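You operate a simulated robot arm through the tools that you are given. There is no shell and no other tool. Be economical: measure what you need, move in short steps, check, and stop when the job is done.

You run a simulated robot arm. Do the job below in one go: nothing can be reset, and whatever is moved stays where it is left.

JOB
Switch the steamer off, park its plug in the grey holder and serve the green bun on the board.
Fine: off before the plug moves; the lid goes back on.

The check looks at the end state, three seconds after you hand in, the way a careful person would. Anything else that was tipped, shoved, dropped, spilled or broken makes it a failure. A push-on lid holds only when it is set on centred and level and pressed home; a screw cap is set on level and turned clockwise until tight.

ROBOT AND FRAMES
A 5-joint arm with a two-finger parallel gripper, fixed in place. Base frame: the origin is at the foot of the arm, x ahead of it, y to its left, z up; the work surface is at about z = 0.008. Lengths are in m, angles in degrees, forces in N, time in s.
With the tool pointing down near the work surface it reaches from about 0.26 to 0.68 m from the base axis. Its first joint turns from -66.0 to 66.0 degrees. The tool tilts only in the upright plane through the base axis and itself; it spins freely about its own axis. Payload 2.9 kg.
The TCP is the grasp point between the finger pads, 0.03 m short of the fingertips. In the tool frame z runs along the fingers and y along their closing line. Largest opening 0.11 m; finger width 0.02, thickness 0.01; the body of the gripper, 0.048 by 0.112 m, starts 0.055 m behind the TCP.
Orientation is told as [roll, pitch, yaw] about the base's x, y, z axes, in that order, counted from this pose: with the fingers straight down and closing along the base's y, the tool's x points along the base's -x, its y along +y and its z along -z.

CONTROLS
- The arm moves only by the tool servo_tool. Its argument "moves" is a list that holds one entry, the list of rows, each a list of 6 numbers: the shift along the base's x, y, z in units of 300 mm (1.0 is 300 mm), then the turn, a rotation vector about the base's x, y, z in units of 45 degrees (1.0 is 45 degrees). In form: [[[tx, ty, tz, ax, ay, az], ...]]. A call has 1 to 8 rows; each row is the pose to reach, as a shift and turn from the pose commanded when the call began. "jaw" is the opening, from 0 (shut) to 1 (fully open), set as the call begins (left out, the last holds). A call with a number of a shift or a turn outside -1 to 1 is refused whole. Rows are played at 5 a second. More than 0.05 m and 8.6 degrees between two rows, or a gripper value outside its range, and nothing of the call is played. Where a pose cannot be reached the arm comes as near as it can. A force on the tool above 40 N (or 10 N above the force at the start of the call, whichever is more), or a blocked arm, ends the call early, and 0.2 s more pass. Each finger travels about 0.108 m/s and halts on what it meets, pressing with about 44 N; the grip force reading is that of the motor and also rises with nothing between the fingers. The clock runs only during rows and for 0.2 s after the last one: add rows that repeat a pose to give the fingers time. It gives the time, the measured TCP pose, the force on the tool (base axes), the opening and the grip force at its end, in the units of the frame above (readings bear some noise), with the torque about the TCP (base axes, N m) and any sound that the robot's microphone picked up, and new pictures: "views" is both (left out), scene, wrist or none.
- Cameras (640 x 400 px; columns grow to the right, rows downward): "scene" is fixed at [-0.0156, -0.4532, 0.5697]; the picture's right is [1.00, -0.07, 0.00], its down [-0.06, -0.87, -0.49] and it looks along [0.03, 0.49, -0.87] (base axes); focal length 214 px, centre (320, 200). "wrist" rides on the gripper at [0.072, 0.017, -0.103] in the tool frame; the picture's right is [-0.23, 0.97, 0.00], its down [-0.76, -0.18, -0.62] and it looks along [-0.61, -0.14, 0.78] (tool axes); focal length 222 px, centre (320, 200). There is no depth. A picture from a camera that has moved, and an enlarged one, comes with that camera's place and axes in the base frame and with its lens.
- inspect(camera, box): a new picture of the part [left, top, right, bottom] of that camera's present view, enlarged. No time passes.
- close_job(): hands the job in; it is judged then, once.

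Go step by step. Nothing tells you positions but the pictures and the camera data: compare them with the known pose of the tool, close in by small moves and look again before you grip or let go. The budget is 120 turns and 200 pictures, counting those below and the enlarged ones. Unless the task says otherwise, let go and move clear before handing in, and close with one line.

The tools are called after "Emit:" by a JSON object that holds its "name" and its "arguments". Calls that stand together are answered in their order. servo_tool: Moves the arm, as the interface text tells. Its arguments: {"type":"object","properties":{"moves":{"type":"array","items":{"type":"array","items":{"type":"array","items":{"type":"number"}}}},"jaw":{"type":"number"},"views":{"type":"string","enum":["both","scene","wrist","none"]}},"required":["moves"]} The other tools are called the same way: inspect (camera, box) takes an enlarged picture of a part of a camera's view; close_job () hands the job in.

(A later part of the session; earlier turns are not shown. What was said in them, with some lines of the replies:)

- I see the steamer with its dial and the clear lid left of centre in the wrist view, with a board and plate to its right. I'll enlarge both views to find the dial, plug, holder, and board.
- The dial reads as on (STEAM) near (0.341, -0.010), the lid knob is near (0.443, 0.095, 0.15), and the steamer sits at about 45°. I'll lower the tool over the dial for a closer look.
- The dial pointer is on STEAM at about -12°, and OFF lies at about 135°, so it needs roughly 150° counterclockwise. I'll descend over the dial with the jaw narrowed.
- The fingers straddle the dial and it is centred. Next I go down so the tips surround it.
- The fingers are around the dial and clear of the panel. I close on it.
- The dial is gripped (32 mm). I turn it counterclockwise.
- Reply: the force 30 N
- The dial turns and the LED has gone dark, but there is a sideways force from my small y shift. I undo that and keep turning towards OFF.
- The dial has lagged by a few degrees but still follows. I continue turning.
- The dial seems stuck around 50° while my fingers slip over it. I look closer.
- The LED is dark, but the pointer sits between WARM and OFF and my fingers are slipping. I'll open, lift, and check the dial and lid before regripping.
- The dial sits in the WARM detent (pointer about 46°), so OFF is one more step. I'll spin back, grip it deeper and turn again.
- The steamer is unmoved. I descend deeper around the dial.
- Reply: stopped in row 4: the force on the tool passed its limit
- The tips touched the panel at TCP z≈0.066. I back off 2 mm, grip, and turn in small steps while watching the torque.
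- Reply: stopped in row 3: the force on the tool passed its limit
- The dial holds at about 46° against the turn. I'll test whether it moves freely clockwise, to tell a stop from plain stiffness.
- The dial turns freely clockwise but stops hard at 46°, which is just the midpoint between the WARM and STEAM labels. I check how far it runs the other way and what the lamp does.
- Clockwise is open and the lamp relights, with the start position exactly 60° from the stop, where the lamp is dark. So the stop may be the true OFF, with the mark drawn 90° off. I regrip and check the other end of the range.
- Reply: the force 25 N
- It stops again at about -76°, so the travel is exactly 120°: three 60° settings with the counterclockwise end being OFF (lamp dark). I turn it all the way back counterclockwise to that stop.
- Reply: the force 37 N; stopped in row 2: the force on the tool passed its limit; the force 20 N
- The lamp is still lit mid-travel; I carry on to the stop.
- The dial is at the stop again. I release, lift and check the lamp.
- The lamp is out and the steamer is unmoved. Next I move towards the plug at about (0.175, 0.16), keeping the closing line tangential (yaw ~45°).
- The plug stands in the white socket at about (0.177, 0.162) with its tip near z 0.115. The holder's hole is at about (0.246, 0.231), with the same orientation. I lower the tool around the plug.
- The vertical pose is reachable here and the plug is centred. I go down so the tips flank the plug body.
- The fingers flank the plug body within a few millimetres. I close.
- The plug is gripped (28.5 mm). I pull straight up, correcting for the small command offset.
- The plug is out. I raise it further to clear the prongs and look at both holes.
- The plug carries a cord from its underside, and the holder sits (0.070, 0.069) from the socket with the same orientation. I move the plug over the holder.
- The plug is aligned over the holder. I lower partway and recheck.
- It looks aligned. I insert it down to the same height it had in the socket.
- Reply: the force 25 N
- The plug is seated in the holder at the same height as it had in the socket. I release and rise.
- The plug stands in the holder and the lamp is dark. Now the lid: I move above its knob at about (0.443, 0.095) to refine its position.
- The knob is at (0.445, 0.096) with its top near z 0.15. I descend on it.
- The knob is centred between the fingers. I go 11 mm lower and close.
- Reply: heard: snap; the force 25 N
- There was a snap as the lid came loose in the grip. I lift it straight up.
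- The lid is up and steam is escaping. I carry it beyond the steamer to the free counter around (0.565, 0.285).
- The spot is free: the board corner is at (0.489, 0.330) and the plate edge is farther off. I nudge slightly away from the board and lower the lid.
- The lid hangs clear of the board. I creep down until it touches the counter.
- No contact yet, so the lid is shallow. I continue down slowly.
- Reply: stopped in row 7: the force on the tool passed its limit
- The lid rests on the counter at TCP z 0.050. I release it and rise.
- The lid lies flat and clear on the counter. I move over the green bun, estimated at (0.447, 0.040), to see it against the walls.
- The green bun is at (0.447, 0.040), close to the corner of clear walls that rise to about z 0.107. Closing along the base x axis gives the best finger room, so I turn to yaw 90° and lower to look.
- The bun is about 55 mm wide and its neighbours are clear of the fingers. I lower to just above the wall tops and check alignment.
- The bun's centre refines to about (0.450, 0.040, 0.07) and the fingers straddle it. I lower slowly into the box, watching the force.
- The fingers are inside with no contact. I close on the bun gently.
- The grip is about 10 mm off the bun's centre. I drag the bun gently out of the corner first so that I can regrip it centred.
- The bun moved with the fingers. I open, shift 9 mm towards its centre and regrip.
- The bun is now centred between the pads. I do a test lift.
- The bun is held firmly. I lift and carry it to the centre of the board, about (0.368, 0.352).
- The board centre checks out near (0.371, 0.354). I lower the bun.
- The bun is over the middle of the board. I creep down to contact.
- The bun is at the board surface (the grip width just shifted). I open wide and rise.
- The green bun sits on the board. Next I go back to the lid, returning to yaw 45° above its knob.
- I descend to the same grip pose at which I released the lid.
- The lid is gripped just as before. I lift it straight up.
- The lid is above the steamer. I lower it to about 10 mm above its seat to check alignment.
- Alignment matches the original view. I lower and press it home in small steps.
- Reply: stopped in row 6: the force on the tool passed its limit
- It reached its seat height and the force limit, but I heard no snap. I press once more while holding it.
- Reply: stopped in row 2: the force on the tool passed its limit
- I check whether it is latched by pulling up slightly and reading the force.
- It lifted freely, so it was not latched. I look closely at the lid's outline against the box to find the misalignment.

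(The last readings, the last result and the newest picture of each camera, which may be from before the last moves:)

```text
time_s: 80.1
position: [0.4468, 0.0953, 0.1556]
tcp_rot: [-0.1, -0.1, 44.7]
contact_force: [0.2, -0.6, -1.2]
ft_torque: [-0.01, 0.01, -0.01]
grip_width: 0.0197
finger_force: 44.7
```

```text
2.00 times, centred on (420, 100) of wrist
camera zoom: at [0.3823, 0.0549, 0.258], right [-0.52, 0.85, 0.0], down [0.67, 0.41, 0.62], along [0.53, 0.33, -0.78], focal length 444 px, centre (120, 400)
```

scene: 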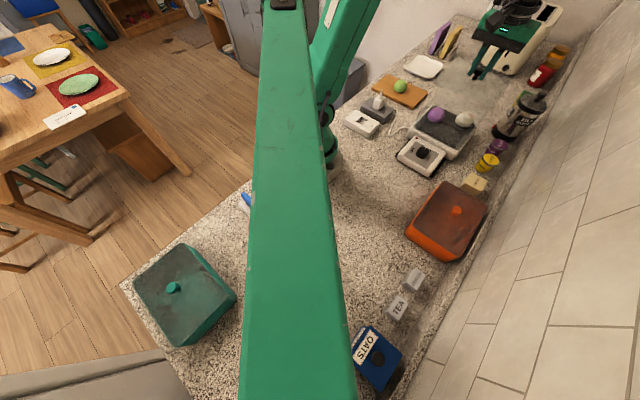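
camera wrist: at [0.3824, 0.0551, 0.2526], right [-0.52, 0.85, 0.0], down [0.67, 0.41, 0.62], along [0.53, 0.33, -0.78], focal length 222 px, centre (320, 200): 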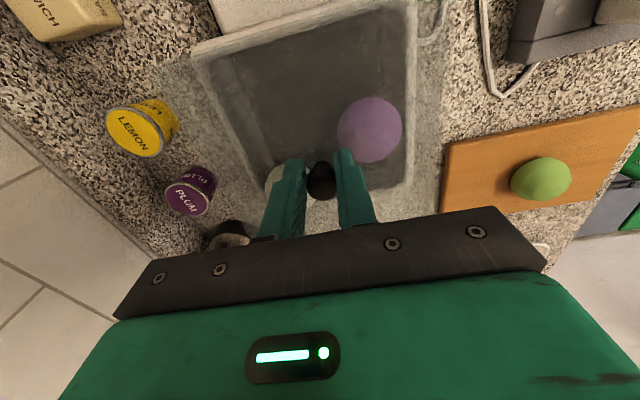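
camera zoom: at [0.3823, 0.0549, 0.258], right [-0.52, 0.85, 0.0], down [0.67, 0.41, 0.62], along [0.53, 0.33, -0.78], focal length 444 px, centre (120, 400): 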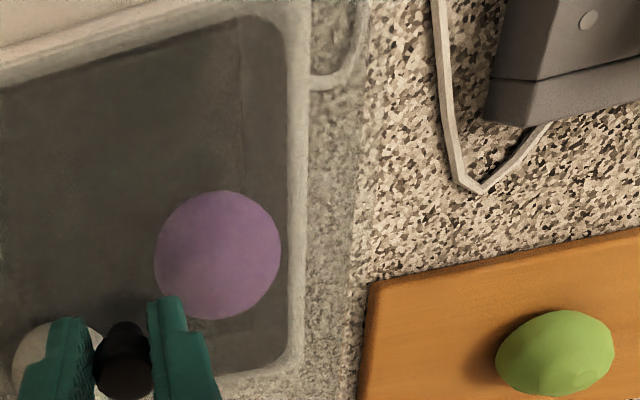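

The lid is symmetric about the knob with little yaw error. I'll set it down, release, and compare with the original scene crop, since the scene camera is fixed.

Emit:
{"name": "servo_tool", "arguments": {"moves": [[[0, 0, -0.01, 0, 0, 0], [0, 0, -0.02, 0, 0, 0], [0, 0, -0.023, 0, 0, 0]]], "views": "none"}}

Emit:
{"name": "servo_tool", "arguments": {"moves": [[[0, 0, 0, 0, 0, 0], [0, 0, 0, 0, 0, 0], [0, 0, 0.05, 0, 0, 0], [0, 0, 0.15, 0, 0, 0], [0, 0, 0.3, 0, 0, 0], [0, 0, 0.37, 0, 0, 0]]], "jaw": 0.5, "views": "wrist"}}

Emit:
{"name": "inspect", "arguments": {"camera": "scene", "box": [390, 75, 510, 175]}}

Emit:
{"name": "inspect", "arguments": {"camera": "wrist", "box": [220, 20, 420, 180]}}

```text
time_s: 80.9
position: [0.4467, 0.0953, 0.1498]
tcp_rot: [-0.1, -0.2, 44.8]
contact_force: [-9.1, -4.0, 19.0]
ft_torque: [-0.22, 0.31, 0.08]
grip_width: 0.0199
finger_force: 44.0
```

```text
time_s: 82.3
position: [0.4462, 0.0947, 0.2604]
tcp_rot: [0.0, -0.2, 44.7]
contact_force: [-0.1, -0.2, 0.7]
ft_torque: [0.01, -0.01, 0.01]
grip_width: 0.0548
finger_force: 0.0
heard: snap
camera wrist: at [0.3821, 0.0547, 0.3623], right [-0.52, 0.85, 0.0], down [0.67, 0.41, 0.62], along [0.53, 0.33, -0.78], focal length 222 px, centre (320, 200)
```

wrist: 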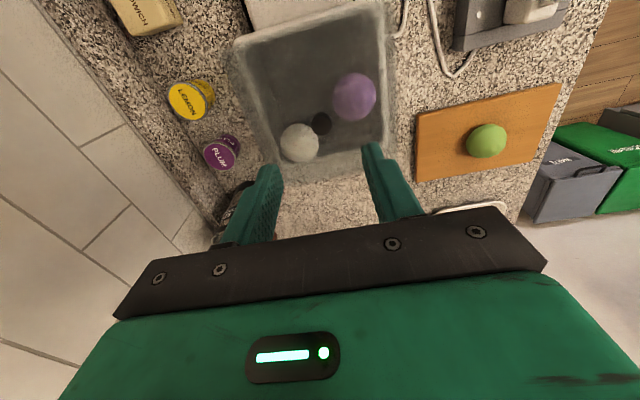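

```text
4.00 times, centred on (450, 125) of scene
camera zoom: at [-0.0156, -0.4532, 0.5697], right [1.0, -0.07, 0.0], down [-0.06, -0.87, -0.49], along [0.03, 0.49, -0.87], focal length 858 px, centre (-200, 500)
```

zoom: 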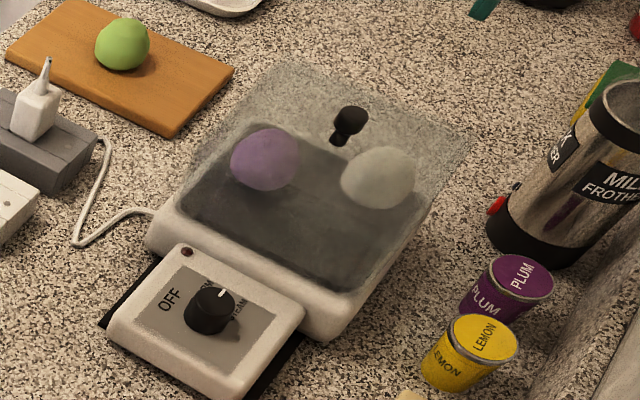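

```text
2.50 times, centred on (320, 100) of wrist
camera zoom: at [0.3821, 0.0547, 0.3623], right [-0.52, 0.85, 0.0], down [0.67, 0.41, 0.62], along [0.53, 0.33, -0.78], focal length 555 px, centre (320, 450)
```

zoom: 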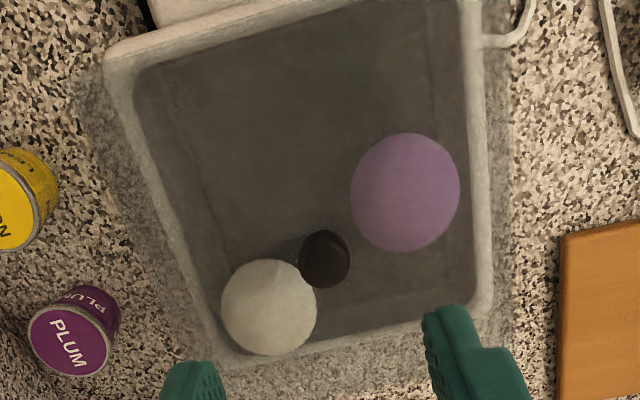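

On release it snapped, and the knob is at exactly its original pixels. To be sure it is home, I press lightly down on the knob with closed fingers.

Emit:
{"name": "servo_tool", "arguments": {"moves": [[[0, 0, -0.08, 0, 0, 0], [0, 0, -0.16, 0, 0, 0], [0, 0, -0.24, 0, 0, 0], [0, 0, -0.265, 0, 0, 0]]], "jaw": 0, "views": "wrist"}}

Emit:
{"name": "servo_tool", "arguments": {"moves": [[[0, 0, -0.008, 0, 0, 0], [0, 0, -0.016, 0, 0, 0], [0, 0, -0.024, 0, 0, 0], [0, 0, -0.032, 0, 0, 0], [0, 0, -0.04, 0, 0, 0], [0, 0, -0.048, 0, 0, 0], [0, 0, -0.056, 0, 0, 0]]], "views": "wrist"}}

```text
time_s: 83.3
position: [0.4456, 0.0938, 0.18]
tcp_rot: [-0.1, -0.1, 44.7]
contact_force: [-0.1, -0.5, -0.3]
ft_torque: [0.0, 0.02, 0.01]
grip_width: 0.0
finger_force: 37.8
camera wrist: at [0.3825, 0.0547, 0.2823], right [-0.52, 0.85, 0.0], down [0.67, 0.41, 0.62], along [0.53, 0.33, -0.78], focal length 222 px, centre (320, 200)
```

wrist: 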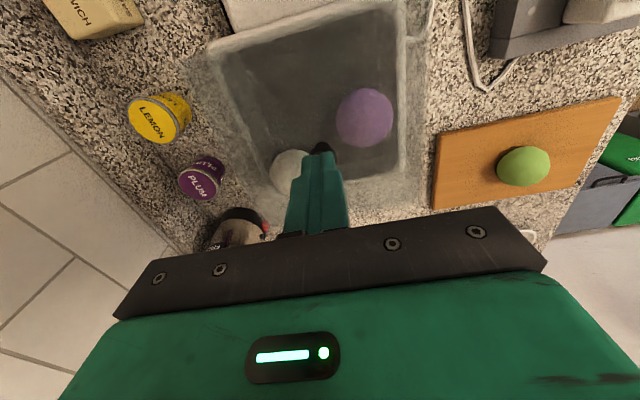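

```text
time_s: 85.0
position: [0.4469, 0.094, 0.167]
tcp_rot: [0.0, -0.2, 44.7]
contact_force: [-2.2, -0.6, 5.2]
ft_torque: [-0.02, 0.05, 0.04]
grip_width: 0.0
finger_force: 37.7
stopped in row 7: the force on the tool passed its limit (the readings are from after the stop); the commanded pose is now the measured one
camera wrist: at [0.3823, 0.055, 0.2692], right [-0.52, 0.85, 0.0], down [0.66, 0.41, 0.63], along [0.53, 0.33, -0.78], focal length 222 px, centre (320, 200)
```

wrist: 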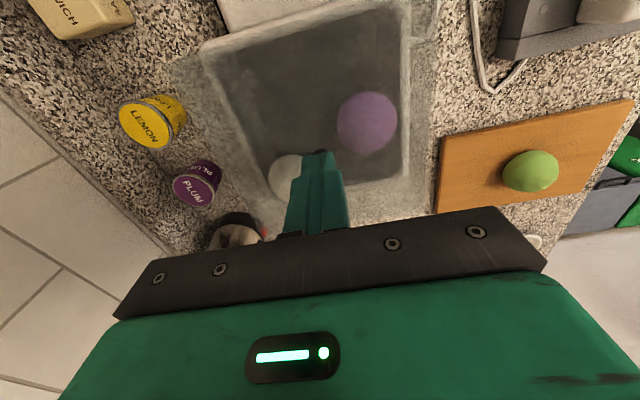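

Pressed past 40 N with no further movement, so the lid is home. I retreat and take a last look.

Emit:
{"name": "servo_tool", "arguments": {"moves": [[[0, 0, 0.1, 0, 0, 0], [0, 0, 0.25, 0, 0, 0], [0, 0, 0.4, 0, 0, 0], [-0.1, 0, 0.5, 0, 0, 0], [-0.2, 0, 0.6, 0, 0, 0]]], "jaw": 0.3, "views": "both"}}

Emit:
{"name": "inspect", "arguments": {"camera": "scene", "box": [390, 75, 510, 175]}}

Emit:
{"name": "inspect", "arguments": {"camera": "scene", "box": [335, 60, 455, 160]}}

```text
time_s: 86.2
position: [0.3875, 0.0947, 0.3464]
tcp_rot: [-0.1, -0.3, 44.7]
contact_force: [0.2, 0.0, 1.2]
ft_torque: [-0.01, 0.04, 0.04]
grip_width: 0.033
finger_force: 0.1
camera wrist: at [0.3227, 0.0549, 0.4494], right [-0.52, 0.85, 0.0], down [0.66, 0.41, 0.63], along [0.53, 0.33, -0.78], focal length 222 px, centre (320, 200)
```

scene: 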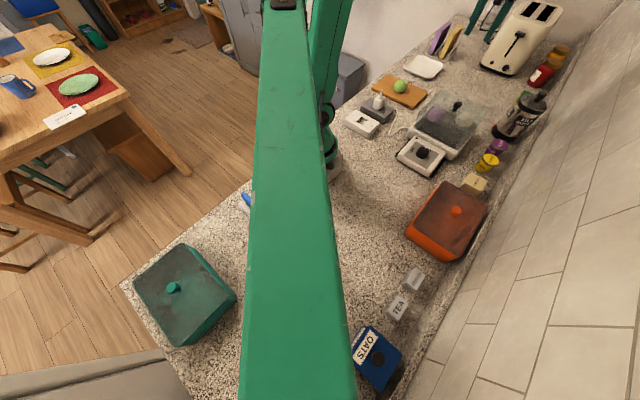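
wrist: 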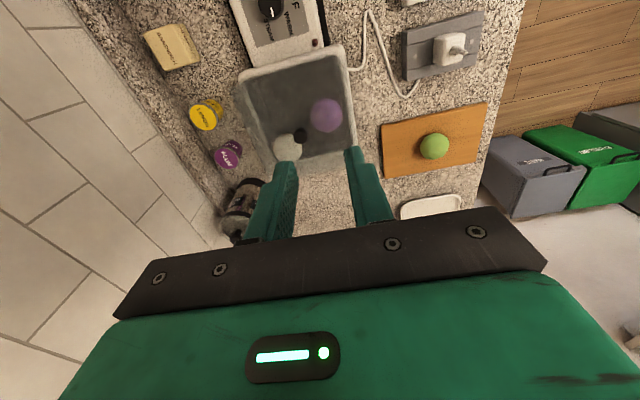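

```text
4.00 times, centred on (450, 125) of scene
camera zoom: at [-0.0156, -0.4532, 0.5697], right [1.0, -0.07, 0.0], down [-0.06, -0.87, -0.49], along [0.03, 0.49, -0.87], focal length 858 px, centre (-200, 500)
```

zoom: 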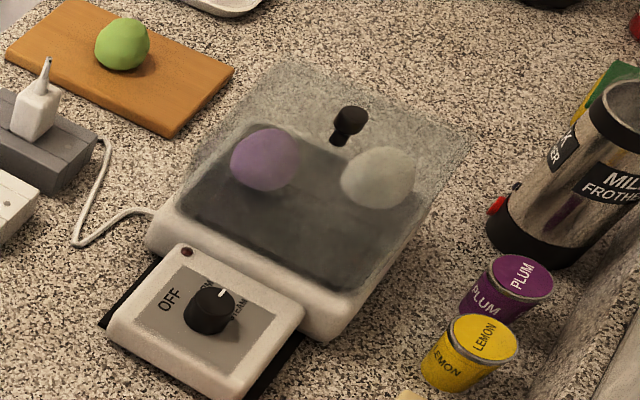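

```text
4.00 times, centred on (395, 110) of scene
camera zoom: at [-0.0156, -0.4532, 0.5697], right [1.0, -0.07, 0.0], down [-0.06, -0.87, -0.49], along [0.03, 0.49, -0.87], focal length 858 px, centre (20, 560)
```

zoom: 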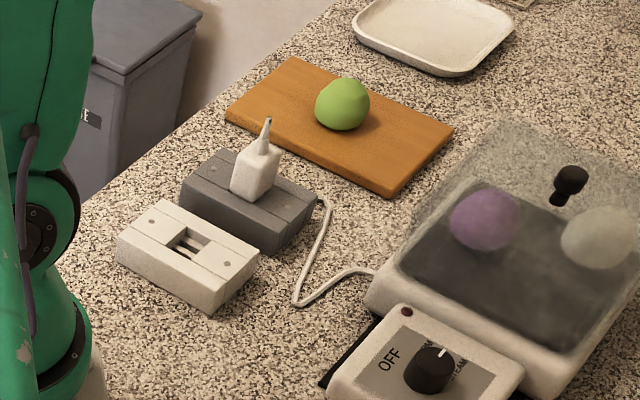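

The lamp is dark and the dial is at its OFF stop. The plug is in the grey holder, the green bun is on the board, the lid is back in place and the arm is clear, so I hand in.

Emit:
{"name": "close_job", "arguments": {}}

```text
The job is handed in.
```

I handed the job in with the steamer off, its plug in the grey holder, the green bun on the board and the lid back on. The dial's white mark doesn't point at the printed OFF: I judged off by the dark lamp and the dial's counterclockwise end stop. The lid snapped when I let go and didn't move under a final press, but I didn't pull-test it after that.
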